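You operate a simulated robot arm through the tools that you are given. There is no shell and no other tool. Be economical: measure what you need, move in short steps, check, and stop when the job is done.

The job below is to be done with a simulated robot arm. You get a single attempt, and the scene is never put back.

TASK
Take the 2 mm slip gauge from the island bench and leave it on the peg drip rack. Then put the driving cap on the lower shelf of the settling bench. Then take the drainer wipe and put it on the island bench. Then take the bead refill cup and leave it on the bench beside the drying jar. Then put the balance jug on the lower shelf of the weighing bench. Then put the black bench tub on the lower shelf of the weighing bench. The order counts. Set down upright: drainer wipe, balance jug.

Only the result counts: the job must be done as asked and must still hold three seconds after the hand-in. Knocking over, shifting, dropping, spilling or breaking anything else fails it. Lids that push on must go on centred and level and be pressed home; caps that screw on are set level and turned clockwise until they are tight.

THE ROBOT
A 7-joint arm with a two-finger gripper on a trunk, on a base that drives. Base frame: it is fixed to the floor where the robot stands at the start and does not move with it; the origin is under the middle of the robot, x ahead of it, y to its left, z up; the surface under the hand at the start is at about z = 0.8. Lengths are in m, angles in rad, forces in N, time in s.
With the tool pointing down near the work surface it reaches from about 0.3 to 0.74 m from the robot's upright axis, wherever it stands. Its first joint turns from -2.897 to 2.897 rad. Places, roughly: balance jug (16x11x15 cm) [4.6, 1.6, 0.9]; bead refill cup (7x6x6 cm) [-0.1, -5, 0.4]; bench beside the drying jar (24x24 cm) [0.04, -5.14, 0.8]; black bench tub (12x10x7 cm) [4.7, 1.5, 0.8]; drainer wipe (6x5x6 cm) [-1.4, -2.1, 0.9]; driving cap (7x7x5 cm) [-1.1, -1.3, 0.9]; island bench [0.6, -1.2, 0.8]; lower shelf of the settling bench [-1.2, 1.7, 0.4]; lower shelf of the weighing bench [4.5, 1.6, 0.4]; peg drip rack (36x15 cm) [-1.1, -0.48, 0.9]; slip gauge [0.5, -0.25, 0.75]. Payload 2.94 kg.
The tool frame sits at the grasp point between the pads (the TCP): z along the fingers, y along the line on which they close. The tips reach 0.03 m beyond it. Largest opening 0.138 m; the body of the gripper starts 0.109 m behind the TCP.
Orientation is that of the tool frame in the base frame, as [roll, pitch, yaw] about the fixed x, y, z axes, in that order (R = Rz(yaw) Ry(pitch) Rx(roll)). With the fingers straight down and closing along the base's y, the tool's x points along the base's -x, its y along +y and its z along -z.

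THE INTERFACE
- The arm moves only by the tool jog_arm. Its argument "rows" is a list of rows, each a list of 7 numbers: the shift along the base's x, y, z in m, then the turn, a rotation vector about the base's x, y, z in rad, then the gripper command, from -1 (fully open) to 1 (shut), values between in proportion. In form: [[dx, dy, dz, rx, ry, rz, jaw], ...]. A call has 1 to 12 rows; each row is the pose to reach, as a shift and turn from the pose commanded when the call began. Each row takes 0.2 s and may step no farther than 0.05 m and 0.15 rad from the row before; otherwise, or with a gripper value out of range, the whole call is refused. A pose out of reach is approached as far as the arm can. The call stops where the force on the tool passes 40 N (or 10 N more than at its start, if that is more) or the arm is blocked; 0.2 s more then pass. Each finger halts on what it meets, pressing with about 36 N; the grip force reading is that of the motor and also rises with nothing between the fingers. The clock runs only during rows and for 0.2 s after the last one: add rows that repeat a pose to give the fingers time. It gives the time, the measured TCP pose, the force on the tool (base axes), the opening and the grip force at its end, in the units of the frame above (readings bear some noise), with the torque about the TCP (base axes, N m) and any sound that the robot's microphone picked up.
- Cameras (640 x 400 px; columns grow to the right, rows downward): "scene" is now at [-0.0122, 0.107, 1.5337]; the picture's right is [-0.37, -0.93, 0.00], its down [-0.74, 0.30, -0.60] and it looks along [0.56, -0.23, -0.80] (base axes); focal length 272 px, centre (320, 200). "wrist" rides on the gripper at [0.071, 0.019, -0.146] in the tool frame; the picture's right is [-0.26, 0.97, 0.00], its down [-0.85, -0.23, -0.48] and it looks along [-0.46, -0.12, 0.88] (tool axes); focal length 280 px, centre (320, 200). There is no depth. A picture from a camera that has moved, and an enlarged one, comes with that camera's place and axes in the base frame and with its lens.
- get_image(camera): a new picture of that camera. The clock stands still meanwhile.
- move_column(by): slides the trunk up (or, below 0, down) by that many m; the arm and the scene camera ride with it, the base frame stays. It gives what a move gives, with no picture.
- steer(legs): drives the robot by 1 to 6 legs, each [ahead, left, turn to the left] in m, m and rad, along the robot's own axes; the way and the turn of a leg run together, so that a leg with both is an arc; at most 1.5 m and 3.142 rad a leg. The arm and the cameras ride along, it lands a little off, and it stops where it bumps. It gives what a move gives.
- pan_tilt(pan, tilt): turns the head with the scene camera to pan (to the left, within 1.501 rad either way) and tilt (down, from -0.506 to 1.204), counted from straight ahead of the robot. It gives what a move gives.
- enlarge(camera, box): a new picture of the part [left, top, right, bottom] of that camera's present view, enlarged. The clock stands still meanwhile.
- close_job(): hands the job in; it is judged then, once.

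Work in short steps. Places have to be worked out from the pictures, the camera data and where the tool is seen: move nearer, look again, correct. Check each grasp and each placing, and mend what went wrong. You have 186 turns and 156 pictures in all, those below and enlarged ones among them. Open the gripper and draw the arm clear of the work before you hand the job in, unless the task says otherwise; then end with one line.

The tools are called after ">>>" as a command line: name --pt "numbers of a row" for each row, then --argument value for the rest, lists and objects as JSON in quotes. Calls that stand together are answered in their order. jog_arm: Moves the arm, as the interface text tells. Its arguments: {"type":"object","properties":{"rows":{"type":"array"}},"required":["rows"]} The other tools are called the same way: move_column (by) slides the trunk up or down; steer (legs) drives the base; pan_tilt (pan, tilt) turns the head that bears the scene camera; get_image (camera) takes a picture; enlarge (camera, box) takes an enlarged picture of a part of a camera's view; close_job () hands the job in.

At the start:

```text
t: 0.0
ee_pos: [0.4275, -0.0538, 1.0534]
tool_rot: [3.14, 0.0, 3.141]
force: [0.1, -0.3, 0.3]
ft_torque: [0.0, -0.02, -0.01]
grip_width: 0.1379
finger_force: 0.0
trunk travel left (down, up): [-0.4, 0.054]
robot x, y, heading: [-0.0005, 0.0031, 0.001]
head pan, tilt: [-0.384, 0.922]
```

scene: 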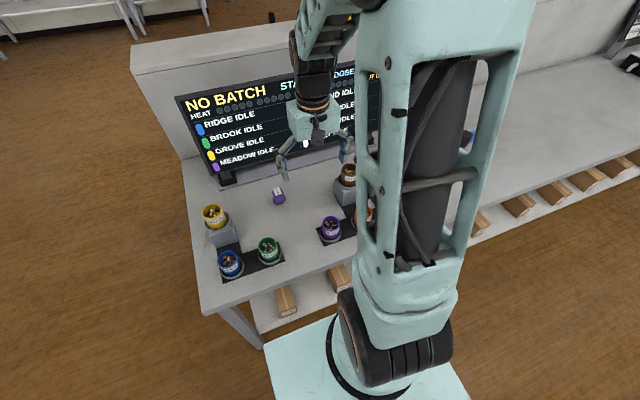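
wrist: 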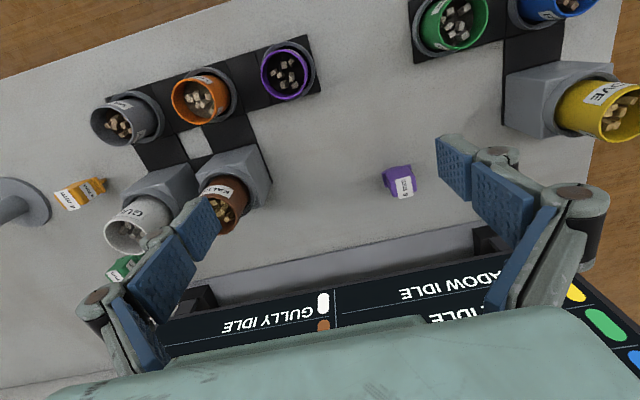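

I see several small gauges (orange, purple, green). I'll enlarge the wrist view to read their labels.

>>> enlarge --camera "wrist" --box '[40, 150, 200, 290]'

>>> enlarge --camera "wrist" --box '[360, 140, 440, 210]'

```text
2.86 times, centred on (120, 220) of wrist
camera zoom: at [0.3551, -0.0366, 1.1969], right [0.26, 0.97, 0.0], down [0.85, -0.23, 0.48], along [0.46, -0.12, -0.88], focal length 801 px, centre (891, 143)
```

zoom: 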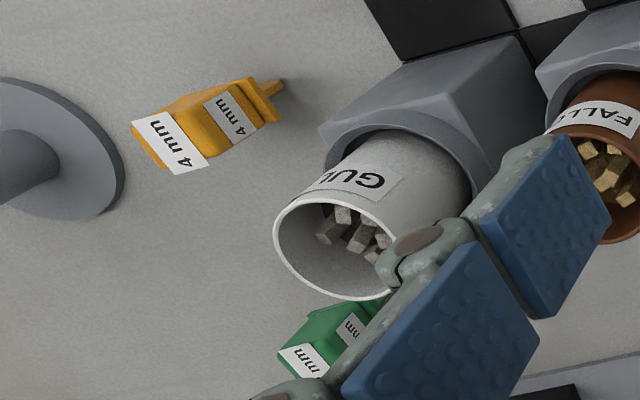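

```text
5.71 times, centred on (400, 175) of wrist
camera zoom: at [0.3551, -0.0366, 1.1969], right [0.26, 0.97, 0.0], down [0.85, -0.23, 0.48], along [0.46, -0.12, -0.88], focal length 1602 px, centre (-137, 343)
```

zoom: 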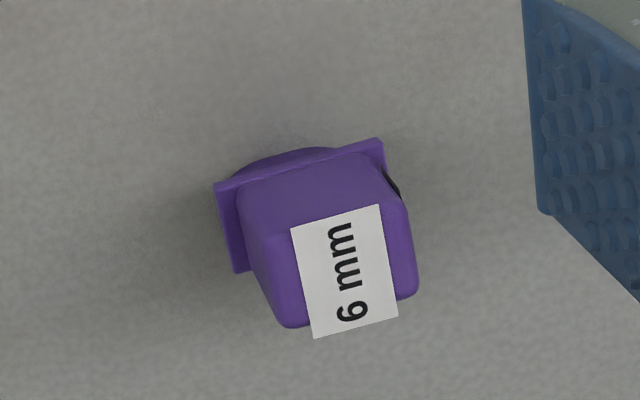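

The orange one is 4 mm and the purple one 6 mm. The green one's number is hidden, so I'll move the hand toward -y to look at it.

>>> jog_arm --pt "0 -0.05 0.02 0 0 0 -1" --pt "0 -0.1 0.04 0 0 0 -1" --pt "0 -0.15 0.04 0 0 0 -1" --pt "0 -0.2 0.04 0 0 0 -1" --pt "0 -0.25 0.04 0 0 0 -1" --pt "0 -0.3 0.04 0 0 0 -1" --pt "0 -0.35 0.04 0 0 0 -1"

>>> get_image --camera "wrist"

>>> get_image --camera "scene"

```text
refused: row 1 steps farther than a row can; nothing moved
```

```text
151 pictures are left
camera wrist: at [0.3551, -0.0366, 1.1969], right [0.26, 0.97, 0.0], down [0.85, -0.23, 0.48], along [0.46, -0.12, -0.88], focal length 280 px, centre (320, 200)
```

wrist: 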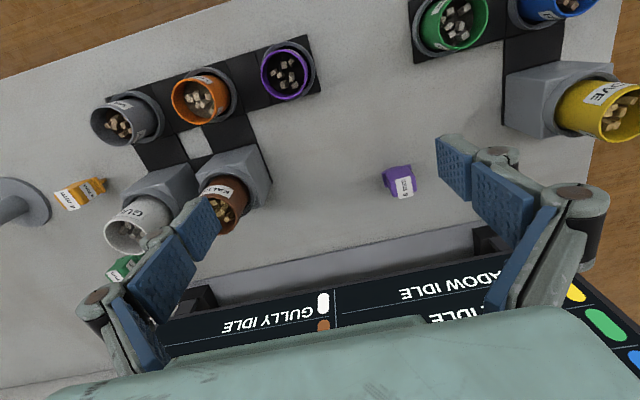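

```text
150 pictures are left
camera scene: at [-0.0122, 0.107, 1.5337], right [-0.37, -0.93, 0.0], down [-0.74, 0.3, -0.6], along [0.56, -0.23, -0.8], focal length 272 px, centre (320, 200)
```

scene: 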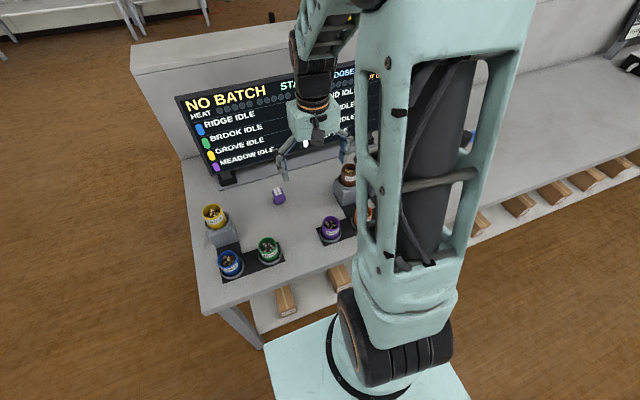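

The call was refused because a diagonal step was too long. I'll use steps of 0.045 m along one axis.

>>> jog_arm --pt "0 0 0.04 0 0 0 -1" --pt "0 -0.045 0.04 0 0 0 -1" --pt "0 -0.09 0.04 0 0 0 -1" --pt "0 -0.135 0.04 0 0 0 -1" --pt "0 -0.18 0.04 0 0 0 -1" --pt "0 -0.225 0.04 0 0 0 -1" --pt "0 -0.27 0.04 0 0 0 -1" --pt "0 -0.315 0.04 0 0 0 -1" --pt "0 -0.36 0.04 0 0 0 -1"

>>> get_image --camera "wrist"

```text
t: 2.0
ee_pos: [0.4259, -0.4145, 1.0914]
tool_rot: [-3.141, 0.002, -3.141]
force: [0.2, -0.9, -0.7]
ft_torque: [0.0, 0.02, -0.03]
grip_width: 0.1379
finger_force: 0.0
trunk travel left (down, up): [-0.4, 0.054]
robot x, y, heading: [-0.0025, -0.0032, 0.001]
head pan, tilt: [-0.384, 0.922]
```

```text
149 pictures are left
camera wrist: at [0.3542, -0.3974, 1.2363], right [0.26, 0.96, 0.0], down [0.85, -0.23, 0.48], along [0.46, -0.12, -0.88], focal length 280 px, centre (320, 200)
```

wrist: 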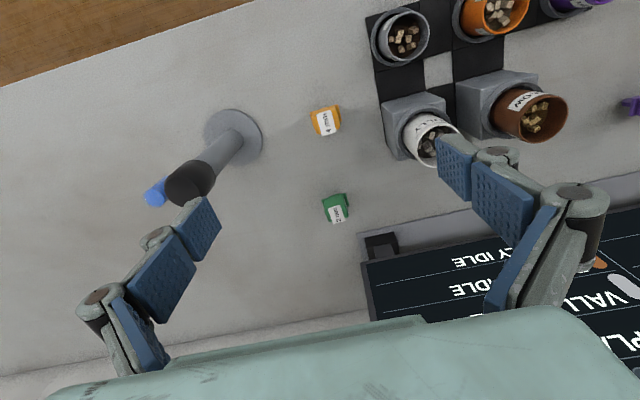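

>>> enlarge --camera "wrist" --box '[280, 80, 400, 240]'

>>> enlarge --camera "wrist" --box '[120, 90, 280, 220]'

```text
2.50 times, centred on (340, 160) of wrist
camera zoom: at [0.3542, -0.3974, 1.2363], right [0.26, 0.96, 0.0], down [0.85, -0.23, 0.48], along [0.46, -0.12, -0.88], focal length 701 px, centre (270, 300)
```

zoom: 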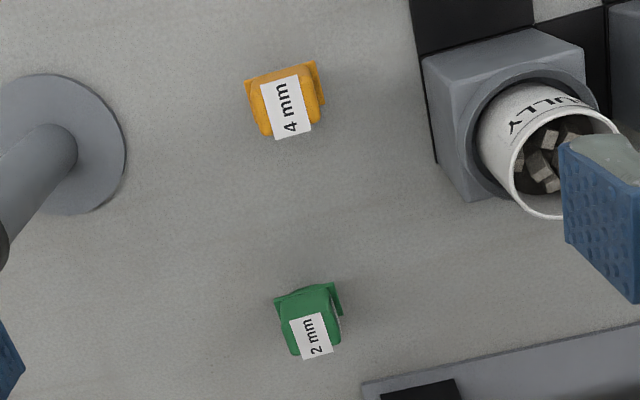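

```text
3.08 times, centred on (200, 155) of wrist
camera zoom: at [0.3542, -0.3974, 1.2363], right [0.26, 0.96, 0.0], down [0.85, -0.23, 0.48], along [0.46, -0.12, -0.88], focal length 863 px, centre (689, 338)
```

zoom: 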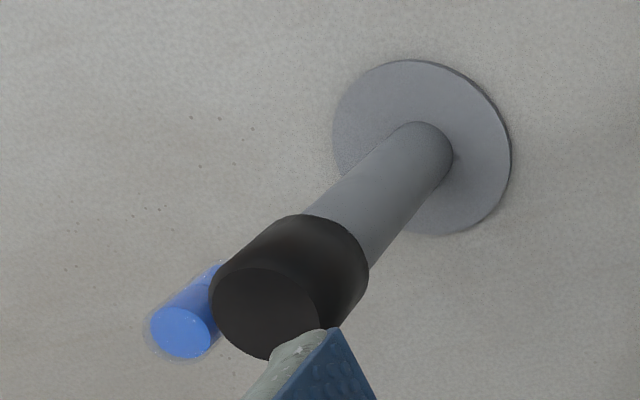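

The green gauge is the 2 mm one. Triangulating puts its top at about (0.575, -0.43, 0.87). I'll move above it and look again.

>>> jog_arm --pt "0.045 0 0 0 0 0 -1" --pt "0.09 -0.01 0 0 0 0 -1" --pt "0.135 -0.015 0 0 0 0 -1" --pt "0.15 -0.015 -0.04 0 0 0 -1" --pt "0.15 -0.015 -0.08 0 0 0 -1"

>>> get_image --camera "wrist"

```text
t: 3.2
ee_pos: [0.5758, -0.4299, 1.0127]
tool_rot: [3.141, -0.002, -3.141]
force: [0.6, -1.0, 1.3]
ft_torque: [-0.01, 0.02, -0.01]
grip_width: 0.1379
finger_force: 0.0
trunk travel left (down, up): [-0.4, 0.054]
robot x, y, heading: [-0.0026, -0.0014, 0.0]
head pan, tilt: [-0.384, 0.922]
```

```text
146 pictures are left
camera wrist: at [0.5049, -0.4121, 1.1564], right [0.26, 0.97, 0.0], down [0.85, -0.23, 0.48], along [0.46, -0.12, -0.88], focal length 280 px, centre (320, 200)
```

wrist: 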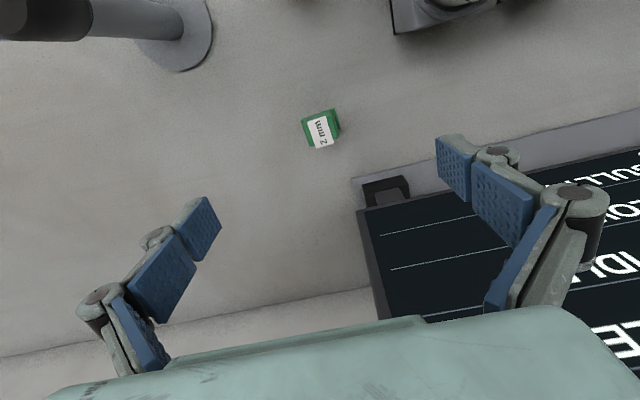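

The refined position is (0.58, -0.43) with the top near 0.862. I'll descend in steps to TCP 0.87 with the jaw half open to look.

>>> jog_arm --pt "0.004 0 -0.04 0 0 0 -0.6" --pt "0.004 0 -0.08 0 0 0 -0.4" --pt "0.004 0 -0.12 0 0 0 -0.3" --pt "0.004 0 -0.14 0 0 0 -0.3"

>>> get_image --camera "wrist"

```text
t: 4.2
ee_pos: [0.5808, -0.4289, 0.8707]
tool_rot: [3.141, 0.0, -3.141]
force: [-0.4, 0.4, -0.1]
ft_torque: [-0.03, -0.01, 0.02]
grip_width: 0.0896
finger_force: 0.0
trunk travel left (down, up): [-0.4, 0.054]
robot x, y, heading: [0.0017, 0.0001, -0.001]
head pan, tilt: [-0.384, 0.922]
```

```text
145 pictures are left
camera wrist: at [0.5094, -0.4107, 1.0148], right [0.26, 0.97, 0.0], down [0.85, -0.23, 0.48], along [0.46, -0.13, -0.88], focal length 280 px, centre (320, 200)
```

wrist: 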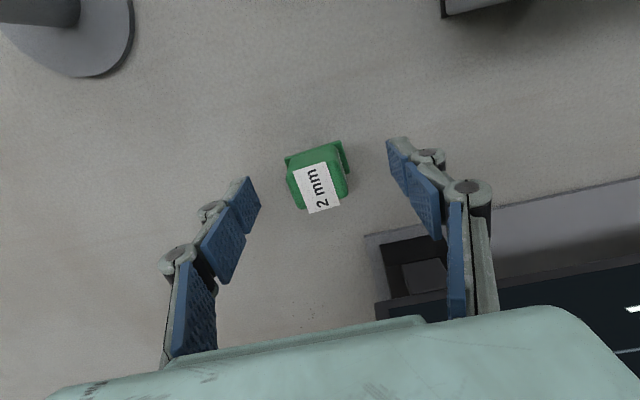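

The gauge is centred between the fingers. I'll lower 2.5 cm and close.

>>> jog_arm --pt "0 0 -0.025 0 0 0 -0.3" --pt "0 0 -0.025 0 0 0 0.2" --pt "0 0 -0.025 0 0 0 0.6" --pt "0 0 -0.025 0 0 0 0.8" --pt "0 0 -0.025 0 0 0 0.9" --pt "0 0 -0.025 0 0 0 0.9" --pt "0 0 -0.025 0 0 0 0.9"

>>> get_image --camera "wrist"

```text
t: 5.8
ee_pos: [0.5804, -0.4286, 0.8462]
tool_rot: [3.141, 0.001, 3.141]
force: [0.9, 0.3, 0.0]
ft_torque: [0.02, -0.03, 0.02]
grip_width: 0.04
finger_force: 36.0
trunk travel left (down, up): [-0.4, 0.054]
robot x, y, heading: [-0.002, 0.0004, 0.0]
head pan, tilt: [-0.384, 0.922]
```

```text
144 pictures are left
camera wrist: at [0.5092, -0.4104, 0.99], right [0.26, 0.97, 0.0], down [0.85, -0.23, 0.48], along [0.46, -0.12, -0.88], focal length 280 px, centre (320, 200)
```

wrist: 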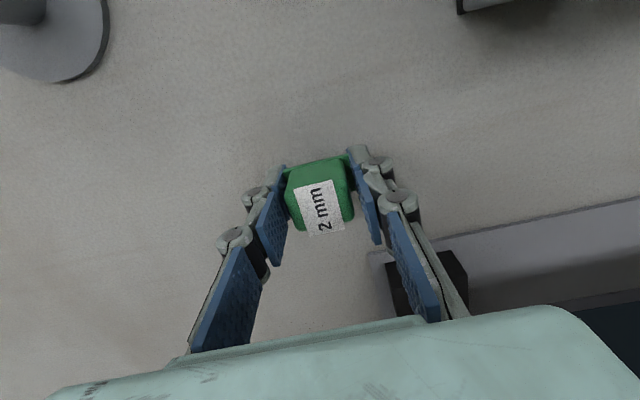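

Gripped at 0.04 m width. I'll lift straight up, pull the hand back toward the robot, and check.

>>> jog_arm --pt "0 0 0.04 0 0 0 0.9" --pt "0 0 0.085 0 0 0 0.9" --pt "0 0 0.13 0 0 0 0.9" --pt "0 0 0.175 0 0 0 0.9" --pt "0 0 0.22 0 0 0 0.9" --pt "0 0 0.265 0 0 0 0.9" --pt "0 0.045 0.265 0 0 0 0.9" --pt "-0.04 0.06 0.265 0 0 0 0.9" --pt "-0.07 0.095 0.265 0 0 0 0.9" --pt "-0.1 0.13 0.265 0 0 0 0.9" --pt "-0.13 0.165 0.265 0 0 0 0.9" --pt "-0.16 0.2 0.265 0 0 0 0.9"

>>> get_image --camera "wrist"

>>> pan_tilt --pan -1.5 --tilt 0.35

>>> get_image --camera "scene"

>>> pan_tilt --pan 1.5 --tilt 0.35

>>> get_image --camera "scene"

```text
t: 8.4
ee_pos: [0.4182, -0.228, 1.1154]
tool_rot: [-3.139, 0.002, 3.142]
force: [0.1, 0.2, 0.2]
ft_torque: [-0.01, 0.0, -0.02]
grip_width: 0.0404
finger_force: 35.6
out of reach, approached as far as the arm can: row 5, 6
trunk travel left (down, up): [-0.4, 0.054]
robot x, y, heading: [-0.0014, -0.002, 0.004]
head pan, tilt: [-0.384, 0.922]
```

```text
143 pictures are left
camera wrist: at [0.3474, -0.2099, 1.2594], right [0.26, 0.97, 0.0], down [0.85, -0.23, 0.48], along [0.46, -0.13, -0.88], focal length 280 px, centre (320, 200)
```

wrist: 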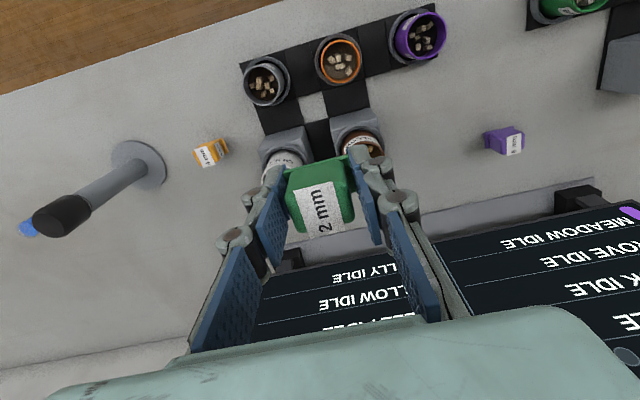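

```text
t: 9.7
ee_pos: [0.4194, -0.2293, 1.1154]
tool_rot: [3.141, 0.0, -3.141]
force: [1.0, -0.3, -0.7]
ft_torque: [0.02, 0.04, 0.0]
grip_width: 0.0402
finger_force: 36.1
trunk travel left (down, up): [-0.4, 0.054]
robot x, y, heading: [-0.0024, 0.0023, 0.004]
head pan, tilt: [-1.499, 0.351]
```

```text
142 pictures are left
camera scene: at [-0.0743, 0.0419, 1.5828], right [-1.0, -0.07, 0.0], down [-0.02, 0.34, -0.94], along [0.07, -0.94, -0.34], focal length 272 px, centre (320, 200)
```

scene: 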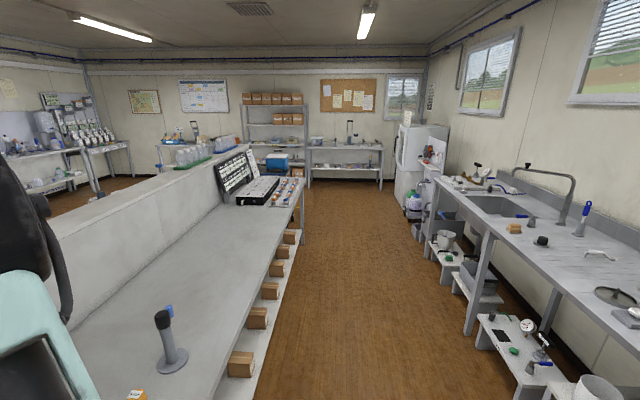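

```text
t: 12.3
ee_pos: [0.4207, -0.2293, 1.1155]
tool_rot: [3.14, 0.0, -3.141]
force: [0.4, 0.0, -0.3]
ft_torque: [-0.01, 0.0, 0.0]
grip_width: 0.0403
finger_force: 35.6
trunk travel left (down, up): [-0.4, 0.054]
robot x, y, heading: [-0.0028, 0.0022, 0.004]
head pan, tilt: [1.499, 0.351]
```

```text
141 pictures are left
camera scene: at [-0.0744, 0.2276, 1.5828], right [1.0, -0.07, 0.0], down [-0.02, -0.34, -0.94], along [0.07, 0.94, -0.34], focal length 272 px, centre (320, 200)
```

scene: 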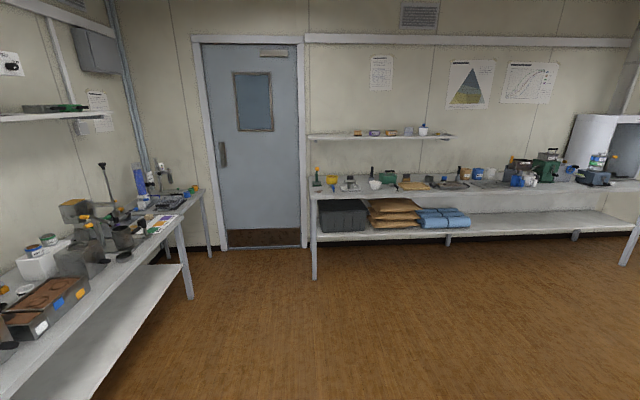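

The gauge is held. The sink bench with the drip rack is behind me, so I'll turn around and look at it.

>>> steer --legs '[[0, 0, 1.57], [0, 0, 1.57]]'

>>> pan_tilt --pan 0.3 --tilt 0.7

>>> get_image --camera "scene"

>>> get_image --camera "wrist"

```text
t: 20.3
ee_pos: [-0.4107, 0.2451, 1.1151]
tool_rot: [3.142, -0.001, -0.037]
force: [0.7, -0.4, -1.3]
ft_torque: [-0.02, -0.02, 0.0]
grip_width: 0.0402
finger_force: 36.1
trunk travel left (down, up): [-0.4, 0.054]
robot x, y, heading: [-0.0019, -0.0007, 3.1]
head pan, tilt: [1.499, 0.351]
```

```text
t: 21.7
ee_pos: [-0.4099, 0.2439, 1.114]
tool_rot: [-3.141, -0.001, -0.037]
force: [0.1, 0.6, -0.5]
ft_torque: [0.0, 0.0, 0.0]
grip_width: 0.0401
finger_force: 36.3
trunk travel left (down, up): [-0.4, 0.054]
robot x, y, heading: [-0.0018, -0.0019, 3.102]
head pan, tilt: [0.3, 0.7]
```

```text
140 pictures are left
camera scene: at [-0.0081, -0.1602, 1.5515], right [-0.26, 0.97, 0.0], down [0.62, 0.17, -0.77], along [-0.74, -0.2, -0.64], focal length 272 px, centre (320, 200)
```

scene: 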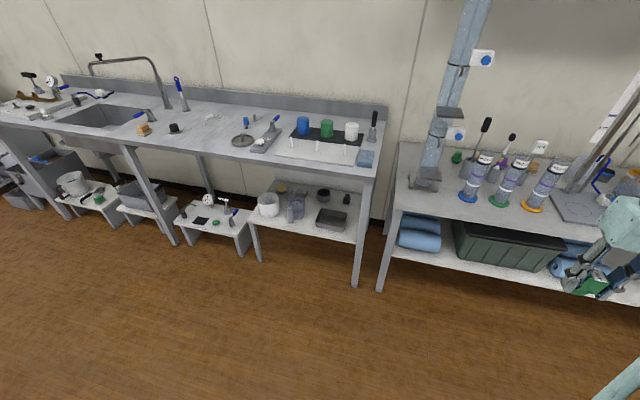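

```text
139 pictures are left
camera wrist: at [-0.3412, 0.2215, 1.259], right [-0.3, -0.95, 0.0], down [-0.84, 0.26, 0.48], along [-0.45, 0.14, -0.88], focal length 280 px, centre (320, 200)
```

wrist: 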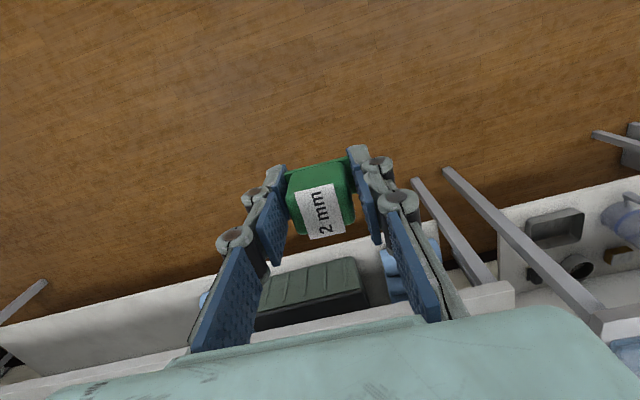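

I see the drip rack at the right end of the sink bench with blue, green and white cups on pegs. I'll zoom in on it and on the objects along the bench.

>>> enlarge --camera "scene" --box '[220, 90, 400, 190]'

>>> enlarge --camera "scene" --box '[40, 60, 240, 170]'

```text
3.56 times, centred on (310, 140) of scene
camera zoom: at [-0.0081, -0.1602, 1.5515], right [-0.26, 0.97, 0.0], down [0.62, 0.17, -0.77], along [-0.74, -0.2, -0.64], focal length 967 px, centre (356, 413)
```

zoom: 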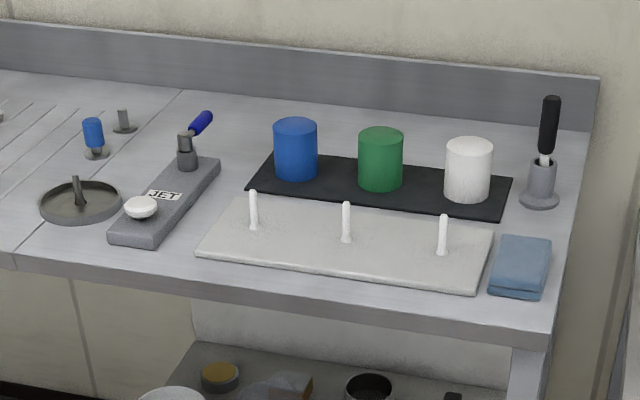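

```text
3.20 times, centred on (140, 115) of scene
camera zoom: at [-0.0081, -0.1602, 1.5515], right [-0.26, 0.97, 0.0], down [0.62, 0.17, -0.77], along [-0.74, -0.2, -0.64], focal length 871 px, centre (896, 472)
```

zoom: 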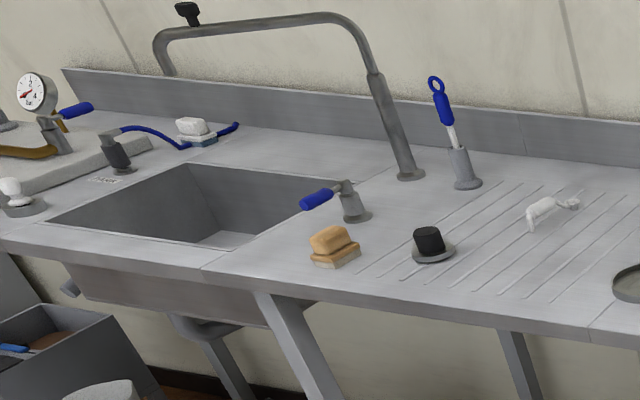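

The rack is the light plate with three pegs, at about (-1.15, -0.47). The black domed item at about (-1.15, -1.32) is the driving cap, and the white block at about (-1.5, -2.15) is the drainer wipe. I'll drive up to the rack.

>>> steer --legs '[[0.5, 0.38, 0.04]]'

>>> pan_tilt --pan 0.3 --tilt 0.9

>>> get_image --camera "scene"

>>> get_image --camera "wrist"

```text
t: 25.6
ee_pos: [-0.9234, -0.1445, 1.1155]
tool_rot: [-3.141, 0.0, -0.003]
force: [-0.2, -0.2, -1.7]
ft_torque: [0.01, -0.02, 0.0]
grip_width: 0.0402
finger_force: 36.1
trunk travel left (down, up): [-0.4, 0.054]
robot x, y, heading: [-0.5011, -0.3746, 3.143]
head pan, tilt: [0.3, 0.7]
```

```text
t: 26.4
ee_pos: [-0.9228, -0.1438, 1.1145]
tool_rot: [-3.141, 0.0, -0.004]
force: [-0.8, -0.3, -0.5]
ft_torque: [0.04, 0.01, 0.01]
grip_width: 0.0405
finger_force: 35.4
trunk travel left (down, up): [-0.4, 0.054]
robot x, y, heading: [-0.5071, -0.3771, 3.137]
head pan, tilt: [0.3, 0.901]
```

```text
136 pictures are left
camera scene: at [-0.4983, -0.5327, 1.5353], right [-0.29, 0.96, 0.0], down [0.75, 0.23, -0.62], along [-0.59, -0.18, -0.78], focal length 272 px, centre (320, 200)
```

scene: 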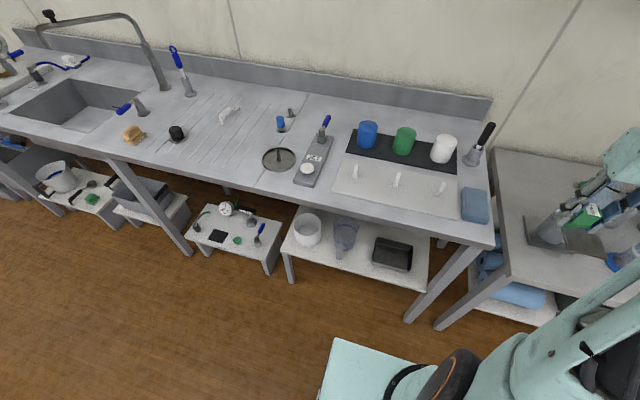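

```text
135 pictures are left
camera wrist: at [-0.8525, -0.1647, 1.259], right [-0.27, -0.96, 0.0], down [-0.85, 0.23, 0.48], along [-0.46, 0.13, -0.88], focal length 280 px, centre (320, 200)
```

wrist: 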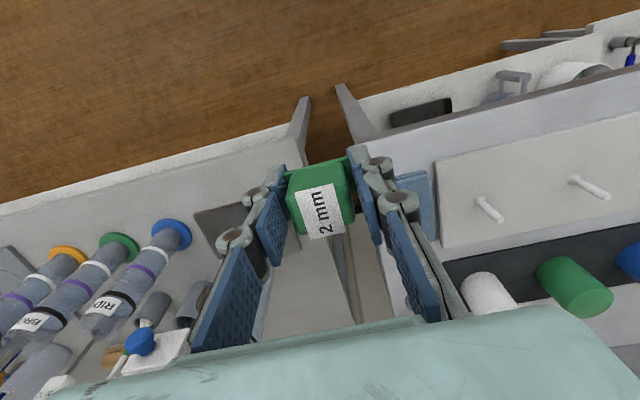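

Triangulating gives the rack top at z≈0.897, with the pegs on x≈-1.10 at y≈-0.335, -0.474 and -0.61. I'll set the gauge at (-1.07, -0.405), just in front of the gap between two pegs. First I'll hover above it.

>>> jog_arm --pt "0 -0.045 0 0 0 0 0.9" --pt "0 -0.09 0 0 0 0 0.9" --pt "0 -0.135 0 0 0 0 0.9" --pt "0 -0.18 0 0 0 0 0.9" --pt "0 -0.225 0 0 0 0 0.9" --pt "0 -0.261 0 0 0 0 0.9" --pt "-0.045 -0.261 0 0 0 0 0.9" --pt "-0.09 -0.261 0 0 0 0 0.9" --pt "-0.135 -0.261 0 0 0 0 0.9" --pt "-0.147 -0.261 -0.04 0 0 0 0.9" --pt "-0.147 -0.261 -0.08 0 0 0 0.9" --pt "-0.147 -0.261 -0.11 0 0 0 0.9"

>>> get_image --camera "wrist"

>>> enlarge --camera "scene" --box '[320, 80, 520, 240]'

```text
t: 29.0
ee_pos: [-1.0705, -0.409, 1.0047]
tool_rot: [3.141, -0.001, -0.003]
force: [-0.1, -0.5, -1.2]
ft_torque: [0.01, 0.01, 0.02]
grip_width: 0.0404
finger_force: 36.4
trunk travel left (down, up): [-0.4, 0.054]
robot x, y, heading: [-0.5011, -0.3701, 3.142]
head pan, tilt: [0.3, 0.901]
```

```text
134 pictures are left
camera wrist: at [-1.001, -0.4291, 1.1488], right [-0.27, -0.96, 0.0], down [-0.85, 0.23, 0.48], along [-0.46, 0.13, -0.88], focal length 280 px, centre (320, 200)
```

wrist: 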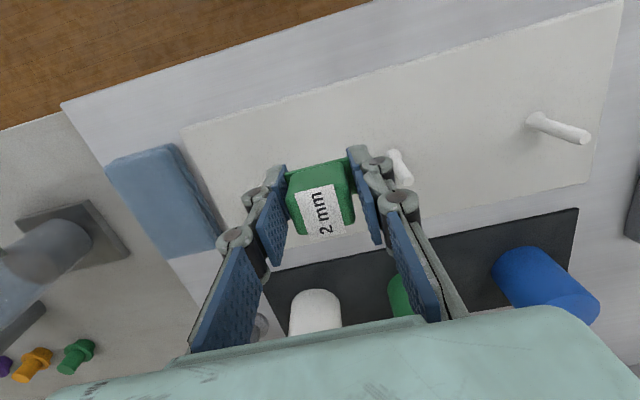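

```text
2.50 times, centred on (420, 160) of scene
camera zoom: at [-0.4986, -0.5327, 1.5353], right [-0.29, 0.96, 0.0], down [0.75, 0.23, -0.62], along [-0.59, -0.18, -0.78], focal length 680 px, centre (70, 300)
```

zoom: 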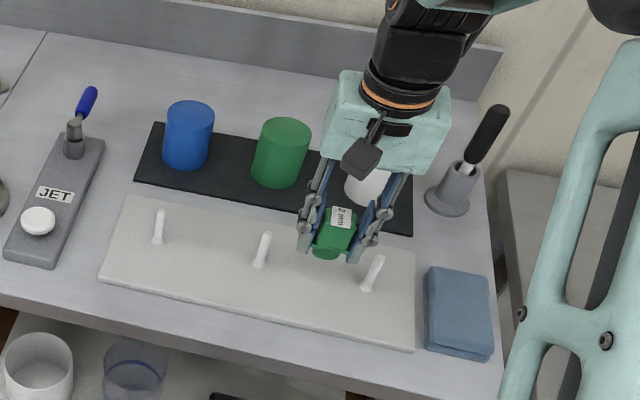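

The gauge lines up over the front strip, between the middle and right pegs. I'll lower in small steps until I feel contact.

>>> jog_arm --pt "0.002 0.002 -0.03 0 0 0 0.9" --pt "0.002 0.002 -0.045 0 0 0 0.9"

>>> get_image --camera "wrist"

>>> enlarge --camera "scene" --box '[380, 130, 480, 210]'

```text
t: 29.6
ee_pos: [-1.0676, -0.4043, 0.9601]
tool_rot: [-3.14, -0.001, -0.005]
force: [0.2, 0.0, -0.7]
ft_torque: [-0.01, -0.03, -0.01]
grip_width: 0.0403
finger_force: 36.2
trunk travel left (down, up): [-0.4, 0.054]
robot x, y, heading: [-0.5046, -0.3733, 3.141]
head pan, tilt: [0.3, 0.901]
```

```text
132 pictures are left
camera wrist: at [-0.9975, -0.4248, 1.1035], right [-0.27, -0.96, 0.0], down [-0.85, 0.23, 0.48], along [-0.46, 0.13, -0.88], focal length 280 px, centre (320, 200)
```

wrist: 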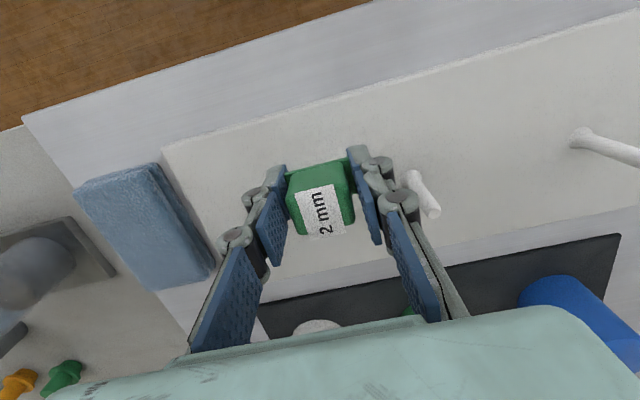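

```text
5.00 times, centred on (430, 170) of scene
camera zoom: at [-0.4984, -0.5327, 1.5353], right [-0.29, 0.96, 0.0], down [0.75, 0.23, -0.62], along [-0.59, -0.18, -0.78], focal length 1360 px, centre (-230, 350)
```

zoom: 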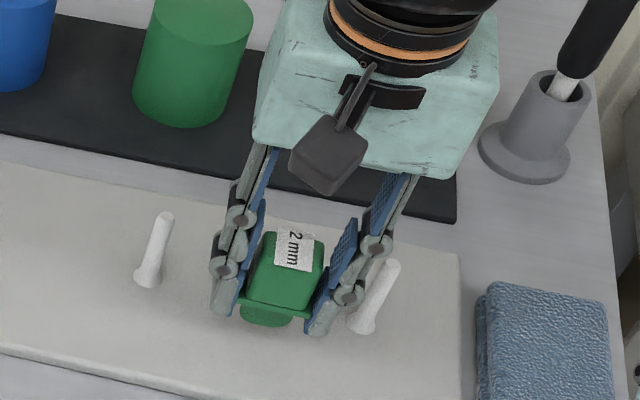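

There's clearance on both sides. I'll lower further, a few millimetres per row.

>>> jog_arm --pt "0 0 -0.006 0 0 0 0.9" --pt "0 0 -0.01 0 0 0 0.9" --pt "0 0 -0.013 0 0 0 0.9" --pt "0 0 -0.016 0 0 0 0.9" --pt "0 0 -0.019 0 0 0 0.9"

>>> enlarge --camera "scene" --box '[380, 130, 480, 210]'

```text
t: 30.8
ee_pos: [-1.069, -0.4027, 0.94]
tool_rot: [3.141, -0.001, -0.004]
force: [0.2, -0.2, -1.2]
ft_torque: [0.0, 0.02, -0.02]
grip_width: 0.0402
finger_force: 36.1
trunk travel left (down, up): [-0.4, 0.054]
robot x, y, heading: [-0.5082, -0.3764, 3.138]
head pan, tilt: [0.3, 0.901]
```

```text
5.00 times, centred on (430, 170) of scene
camera zoom: at [-0.4983, -0.5327, 1.5353], right [-0.29, 0.96, 0.0], down [0.75, 0.23, -0.62], along [-0.59, -0.18, -0.78], focal length 1360 px, centre (-230, 350)
```

zoom: 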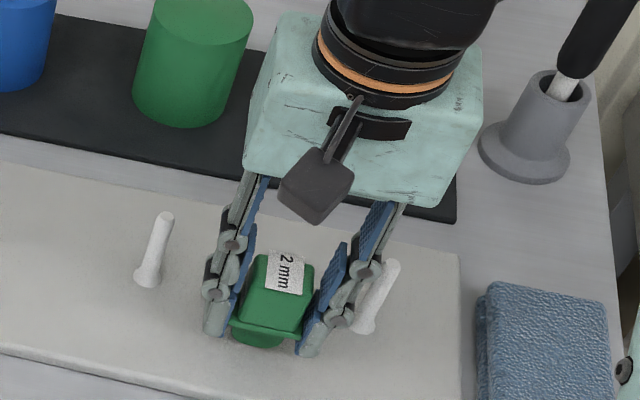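

No contact yet. I'll keep lowering in 3 mm rows.

>>> jog_arm --pt "0 0 -0.003 0 0 0 0.9" --pt "0 0 -0.006 0 0 0 0.9" --pt "0 0 -0.009 0 0 0 0.9" --pt "0 0 -0.011 0 0 0 0.9"

>>> enlarge --camera "scene" --box '[380, 130, 480, 210]'

```text
t: 31.8
ee_pos: [-1.0695, -0.4034, 0.9328]
tool_rot: [3.141, 0.009, -0.002]
force: [-0.5, -0.6, 31.1]
ft_torque: [-0.01, 0.05, -0.02]
grip_width: 0.0402
finger_force: 36.1
trunk travel left (down, up): [-0.4, 0.054]
robot x, y, heading: [-0.5055, -0.374, 3.142]
head pan, tilt: [0.3, 0.901]
```

```text
5.00 times, centred on (430, 170) of scene
camera zoom: at [-0.4947, -0.5326, 1.5355], right [-0.29, 0.96, 0.0], down [0.75, 0.23, -0.62], along [-0.6, -0.18, -0.78], focal length 1360 px, centre (-230, 350)
```

zoom: 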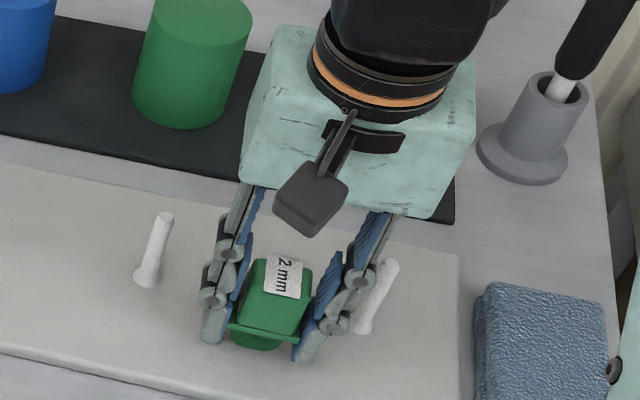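

Contact is at TCP ≈0.934. I'll ease up 2 mm, open slightly, and check before raising.

>>> jog_arm --pt "0 0 0.004 0 0 0 0.9" --pt "0 0 0.004 0 0 0 0.3" --pt "0 0 0.004 0 0 0 0.2" --pt "0 0 0.004 0 0 0 0.1" --pt "0 0 0.004 0 0 0 0.1"

>>> enlarge --camera "scene" --box '[380, 130, 480, 210]'

```text
t: 33.0
ee_pos: [-1.0681, -0.4035, 0.9337]
tool_rot: [3.141, 0.001, -0.004]
force: [-0.8, 0.5, 1.4]
ft_torque: [-0.03, 0.0, 0.02]
grip_width: 0.0622
finger_force: 0.0
trunk travel left (down, up): [-0.4, 0.054]
robot x, y, heading: [-0.5072, -0.3742, 3.139]
head pan, tilt: [0.3, 0.901]
```

```text
5.00 times, centred on (430, 170) of scene
camera zoom: at [-0.4982, -0.5327, 1.5353], right [-0.29, 0.96, 0.0], down [0.75, 0.23, -0.62], along [-0.59, -0.18, -0.78], focal length 1360 px, centre (-230, 350)
```

zoom: 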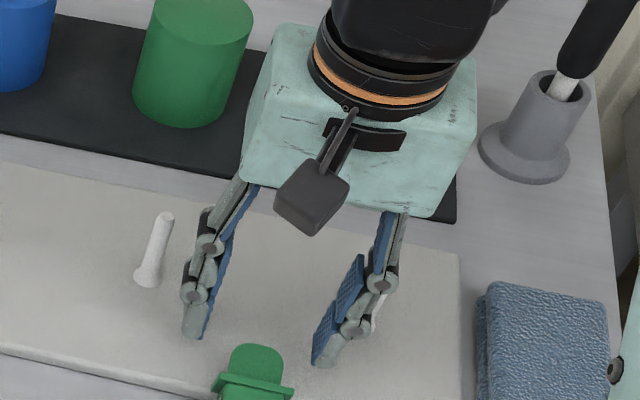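

The gauge tipped over toward the rack's front edge. I'll raise the hand and look closely.

>>> jog_arm --pt "0 0 0.045 0 0 0 0.1" --pt "0 0 0.09 0 0 0 0.1" --pt "0 0 0.13 0 0 0 -0.2"

>>> get_image --camera "wrist"

>>> enlarge --camera "scene" --box '[360, 150, 480, 230]'

```text
t: 33.8
ee_pos: [-1.0674, -0.4035, 1.0648]
tool_rot: [3.142, 0.0, -0.002]
force: [-0.9, -0.1, 0.8]
ft_torque: [0.05, 0.01, 0.03]
grip_width: 0.083
finger_force: 0.0
trunk travel left (down, up): [-0.4, 0.054]
robot x, y, heading: [-0.5024, -0.3773, 3.146]
head pan, tilt: [0.3, 0.901]
```

```text
127 pictures are left
camera wrist: at [-0.9966, -0.4242, 1.2086], right [-0.27, -0.96, 0.0], down [-0.85, 0.23, 0.48], along [-0.46, 0.13, -0.88], focal length 280 px, centre (320, 200)
```

wrist: 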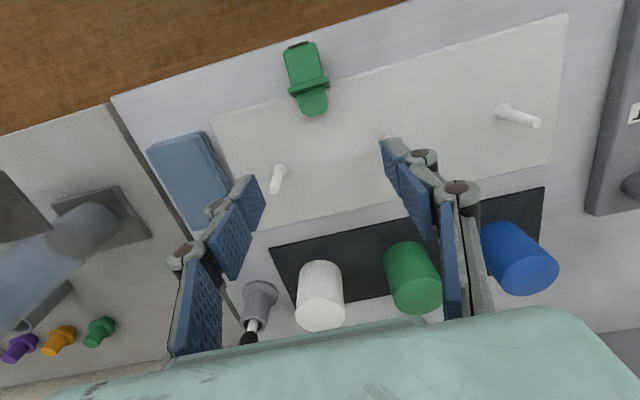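

```text
5.00 times, centred on (420, 190) of scene
camera zoom: at [-0.4978, -0.5327, 1.5352], right [-0.29, 0.96, 0.0], down [0.75, 0.23, -0.62], along [-0.59, -0.18, -0.78], focal length 1360 px, centre (-180, 250)
```

zoom: 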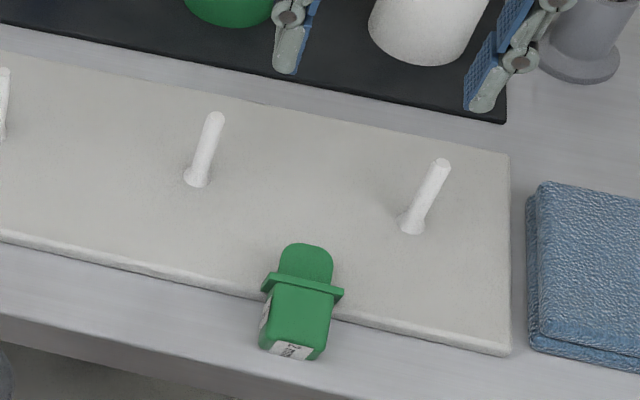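

The gauge lies along x, its body centred at about (-1.006, -0.404), overhanging the front edge of the rack. I'll grip the body as it lies, across y, and carry it back onto the rack.

>>> jog_arm --pt "0.04 0 0 0 0 0 -0.1" --pt "0.061 0 -0.03 0 0 0 -0.1" --pt "0.061 0 -0.075 0 0 0 -0.1" --pt "0.061 0 -0.11 0 0 0 -0.1" --pt "0.061 0 -0.125 0 0 0 -0.1"

>>> get_image --camera "wrist"

>>> enlarge --camera "scene" --box '[360, 150, 480, 230]'

```text
t: 35.0
ee_pos: [-1.0063, -0.4034, 0.938]
tool_rot: [3.141, 0.0, -0.003]
force: [0.0, 0.1, -0.3]
ft_torque: [0.05, 0.0, 0.02]
grip_width: 0.0757
finger_force: 0.2
trunk travel left (down, up): [-0.4, 0.054]
robot x, y, heading: [-0.5044, -0.3752, 3.138]
head pan, tilt: [0.3, 0.901]
```

```text
125 pictures are left
camera wrist: at [-0.9362, -0.4236, 1.0822], right [-0.27, -0.96, 0.0], down [-0.85, 0.23, 0.48], along [-0.46, 0.13, -0.88], focal length 280 px, centre (320, 200)
```

wrist: 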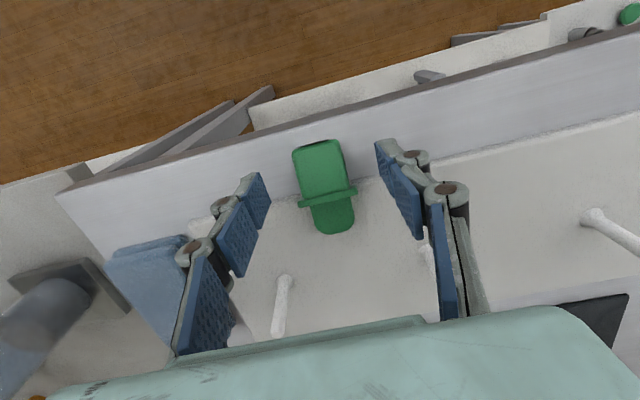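

```text
5.00 times, centred on (420, 190) of scene
camera zoom: at [-0.4983, -0.5327, 1.5353], right [-0.29, 0.96, 0.0], down [0.75, 0.23, -0.62], along [-0.59, -0.18, -0.78], focal length 1360 px, centre (-180, 250)
```

zoom: 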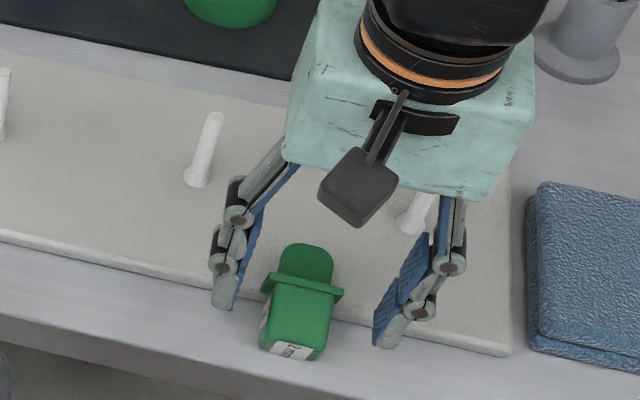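

The body is between the fingertips. I'll lower 1.8 cm and close.

>>> jog_arm --pt "0 0 -0.01 0 0 0 -0.1" --pt "0 0 -0.018 0 0 0 -0.1" --pt "0 0 -0.018 0 0 0 0.3" --pt "0 0 -0.018 0 0 0 0.6" --pt "0 0 -0.018 0 0 0 0.9" --pt "0 0 -0.018 0 0 0 0.9" --pt "0 0 -0.018 0 0 0 0.9"

>>> get_image --camera "wrist"

```text
t: 36.6
ee_pos: [-1.0066, -0.403, 0.9207]
tool_rot: [3.141, -0.001, -0.004]
force: [0.6, -0.1, 0.5]
ft_torque: [0.01, 0.02, 0.0]
grip_width: 0.0328
finger_force: 36.4
trunk travel left (down, up): [-0.4, 0.054]
robot x, y, heading: [-0.5061, -0.3711, 3.144]
head pan, tilt: [0.3, 0.901]
```

```text
123 pictures are left
camera wrist: at [-0.9364, -0.4238, 1.0652], right [-0.27, -0.96, 0.0], down [-0.85, 0.23, 0.48], along [-0.46, 0.13, -0.88], focal length 280 px, centre (320, 200)
```

wrist: 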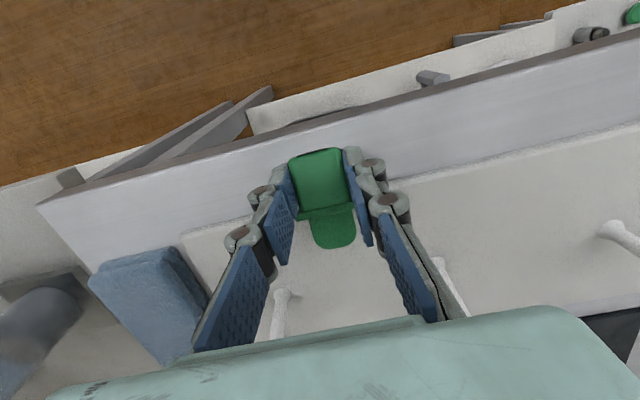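

Gripped. I'll lift 5 cm, shift 7.5 cm back (-x), and look.

>>> jog_arm --pt "0 0 0.03 0 0 0 0.9" --pt "0 0 0.06 0 0 0 0.9" --pt "-0.04 0 0.06 0 0 0 0.9" --pt "-0.075 0 0.06 0 0 0 0.9" --pt "-0.075 0 0.045 0 0 0 0.9" --pt "-0.075 0 0.035 0 0 0 0.9"

>>> get_image --camera "wrist"

>>> enlarge --camera "scene" --box '[360, 150, 480, 230]'

```text
t: 38.0
ee_pos: [-1.0821, -0.404, 0.9557]
tool_rot: [-3.141, -0.001, -0.004]
force: [0.6, -0.9, -1.1]
ft_torque: [-0.04, -0.01, 0.01]
grip_width: 0.0329
finger_force: 36.1
trunk travel left (down, up): [-0.4, 0.054]
robot x, y, heading: [-0.5031, -0.3717, 3.143]
head pan, tilt: [0.3, 0.901]
```

```text
122 pictures are left
camera wrist: at [-1.0115, -0.4241, 1.0994], right [-0.27, -0.96, 0.0], down [-0.85, 0.23, 0.48], along [-0.46, 0.13, -0.88], focal length 280 px, centre (320, 200)
```

wrist: 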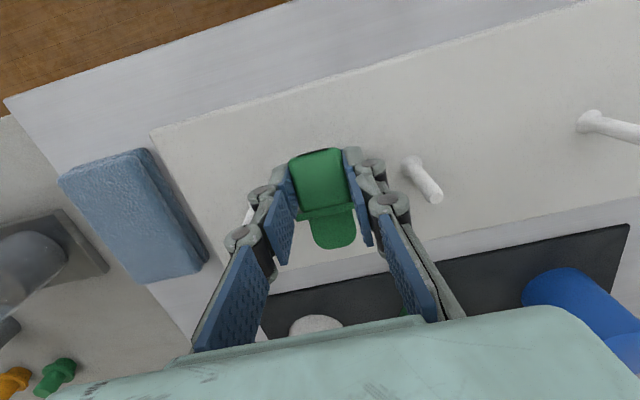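

```text
5.00 times, centred on (420, 190) of scene
camera zoom: at [-0.4984, -0.5327, 1.5353], right [-0.29, 0.96, 0.0], down [0.75, 0.23, -0.62], along [-0.59, -0.18, -0.78], focal length 1360 px, centre (-180, 250)
```

zoom: 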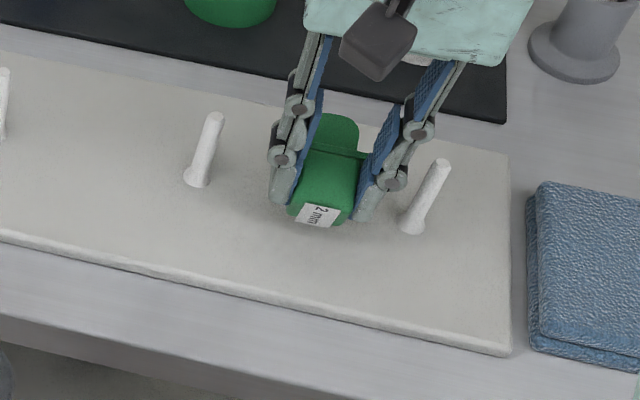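

The gauge sits level between the pegs. I'll lower in 3-4 mm rows until contact.

>>> jog_arm --pt "0 0 -0.006 0 0 0 0.9" --pt "0 0 -0.01 0 0 0 0.9" --pt "0 0 -0.013 0 0 0 0.9" --pt "0 0 -0.016 0 0 0 0.9" --pt "0 0 -0.019 0 0 0 0.9" --pt "0 0 -0.021 0 0 0 0.9" --pt "0 0 -0.023 0 0 0 0.9" --pt "0 0 -0.025 0 0 0 0.9"

```text
t: 39.8
ee_pos: [-1.0808, -0.4026, 0.9315]
tool_rot: [3.14, 0.005, -0.003]
force: [0.8, 1.1, 14.1]
ft_torque: [-0.04, -0.18, 0.0]
grip_width: 0.0328
finger_force: 36.0
trunk travel left (down, up): [-0.4, 0.054]
robot x, y, heading: [-0.5048, -0.3733, 3.139]
head pan, tilt: [0.3, 0.901]
```

Light contact (14 N). I'll release slightly and rise.

>>> jog_arm --pt "0 0 0.001 0 0 0 0.4" --pt "0 0 0.001 0 0 0 0.25" --pt "0 0 0.001 0 0 0 0.2" --pt "0 0 0.001 0 0 0 0.2" --pt "0 0 0.04 0 0 0 0.2" --pt "0 0 0.085 0 0 0 0.2" --pt "0 0 0.13 0 0 0 0.2" --pt "0 0 0.16 0 0 0 0.2"

>>> get_image --camera "wrist"

>>> enlarge --camera "scene" --box '[360, 150, 480, 230]'

```text
t: 41.6
ee_pos: [-1.0813, -0.4022, 1.0934]
tool_rot: [3.141, -0.001, -0.003]
force: [-0.3, -1.4, 0.4]
ft_torque: [-0.01, -0.02, -0.02]
grip_width: 0.0552
finger_force: 0.1
trunk travel left (down, up): [-0.4, 0.054]
robot x, y, heading: [-0.504, -0.3762, 3.144]
head pan, tilt: [0.3, 0.901]
```

```text
120 pictures are left
camera wrist: at [-1.0107, -0.4227, 1.2373], right [-0.27, -0.96, 0.0], down [-0.85, 0.23, 0.48], along [-0.46, 0.13, -0.88], focal length 280 px, centre (320, 200)
```

wrist: 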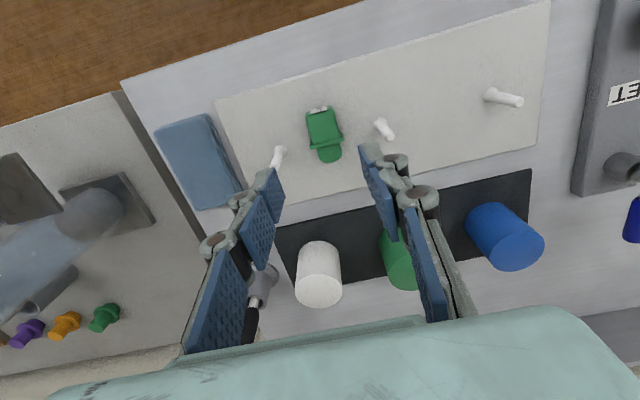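

```text
5.00 times, centred on (420, 190) of scene
camera zoom: at [-0.498, -0.5327, 1.5352], right [-0.29, 0.96, 0.0], down [0.75, 0.23, -0.62], along [-0.59, -0.18, -0.78], focal length 1360 px, centre (-180, 250)
```

zoom: 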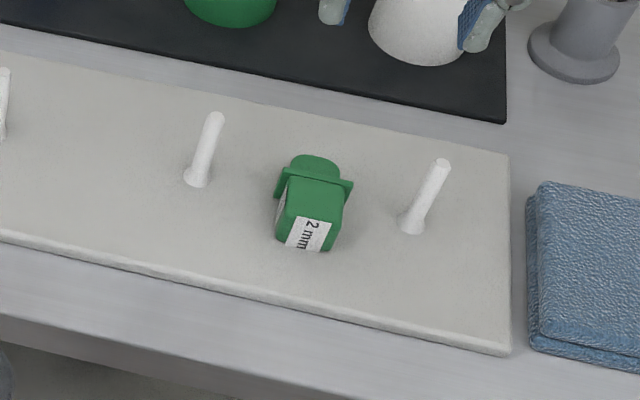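

The gauge rests fully on the rack. Next is the driving cap at about (-1.15, -1.32): I'll retract the hand and drive left along the bench.

>>> jog_arm --pt "0.045 0 0.0 0 0 0 0.0" --pt "0.09 0 0 0 0 0 -0.2" --pt "0.135 0 0 0 0 0 -0.4"

>>> steer --legs '[[0, 0.92, 0]]'

>>> pan_tilt --pan 0.15 --tilt 0.9

>>> get_image --camera "scene"

>>> get_image --camera "wrist"

```text
t: 42.4
ee_pos: [-0.9438, -0.4061, 1.0918]
tool_rot: [3.142, 0.001, -0.004]
force: [0.5, 0.2, -0.9]
ft_torque: [0.01, 0.01, -0.01]
grip_width: 0.0968
finger_force: 0.2
trunk travel left (down, up): [-0.4, 0.054]
robot x, y, heading: [-0.5038, -0.3753, 3.14]
head pan, tilt: [0.3, 0.901]
```

```text
t: 50.8
ee_pos: [-0.9438, -1.3283, 1.0914]
tool_rot: [3.141, -0.001, 0.007]
force: [1.1, -0.9, 1.2]
ft_torque: [0.02, 0.0, 0.0]
grip_width: 0.0965
finger_force: 0.0
trunk travel left (down, up): [-0.4, 0.054]
robot x, y, heading: [-0.5, -1.2944, -3.138]
head pan, tilt: [0.3, 0.901]
```

```text
t: 51.5
ee_pos: [-0.9426, -1.3279, 1.0917]
tool_rot: [-3.141, -0.001, 0.006]
force: [-0.1, 0.0, -0.8]
ft_torque: [0.0, 0.01, 0.02]
grip_width: 0.0967
finger_force: 0.1
trunk travel left (down, up): [-0.4, 0.054]
robot x, y, heading: [-0.5038, -1.294, -3.133]
head pan, tilt: [0.15, 0.901]
```

```text
118 pictures are left
camera scene: at [-0.4976, -1.44, 1.5353], right [-0.16, 0.99, 0.0], down [0.77, 0.12, -0.62], along [-0.61, -0.1, -0.78], focal length 272 px, centre (320, 200)
```

scene: 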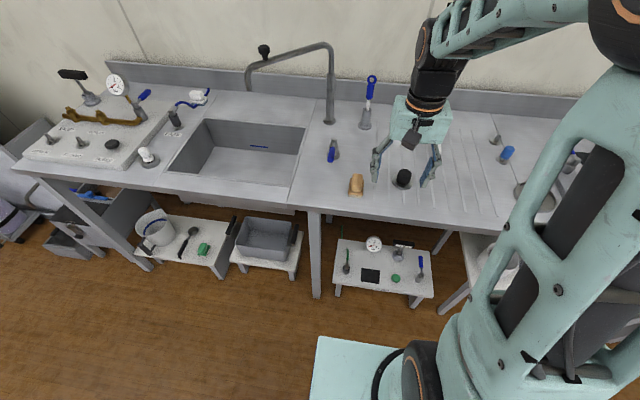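

```text
117 pictures are left
camera wrist: at [-0.873, -1.3478, 1.236], right [-0.26, -0.97, 0.0], down [-0.85, 0.22, 0.48], along [-0.46, 0.12, -0.88], focal length 280 px, centre (320, 200)
```

wrist: 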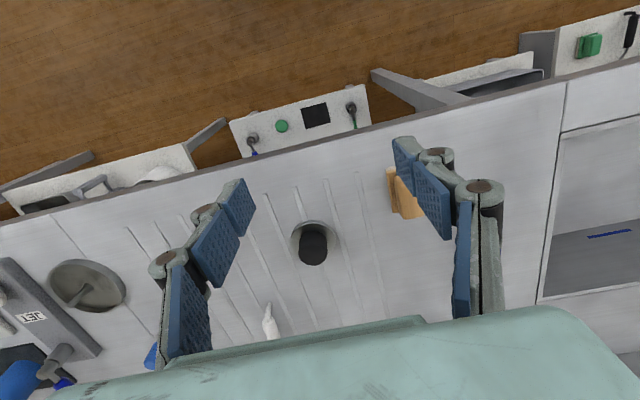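

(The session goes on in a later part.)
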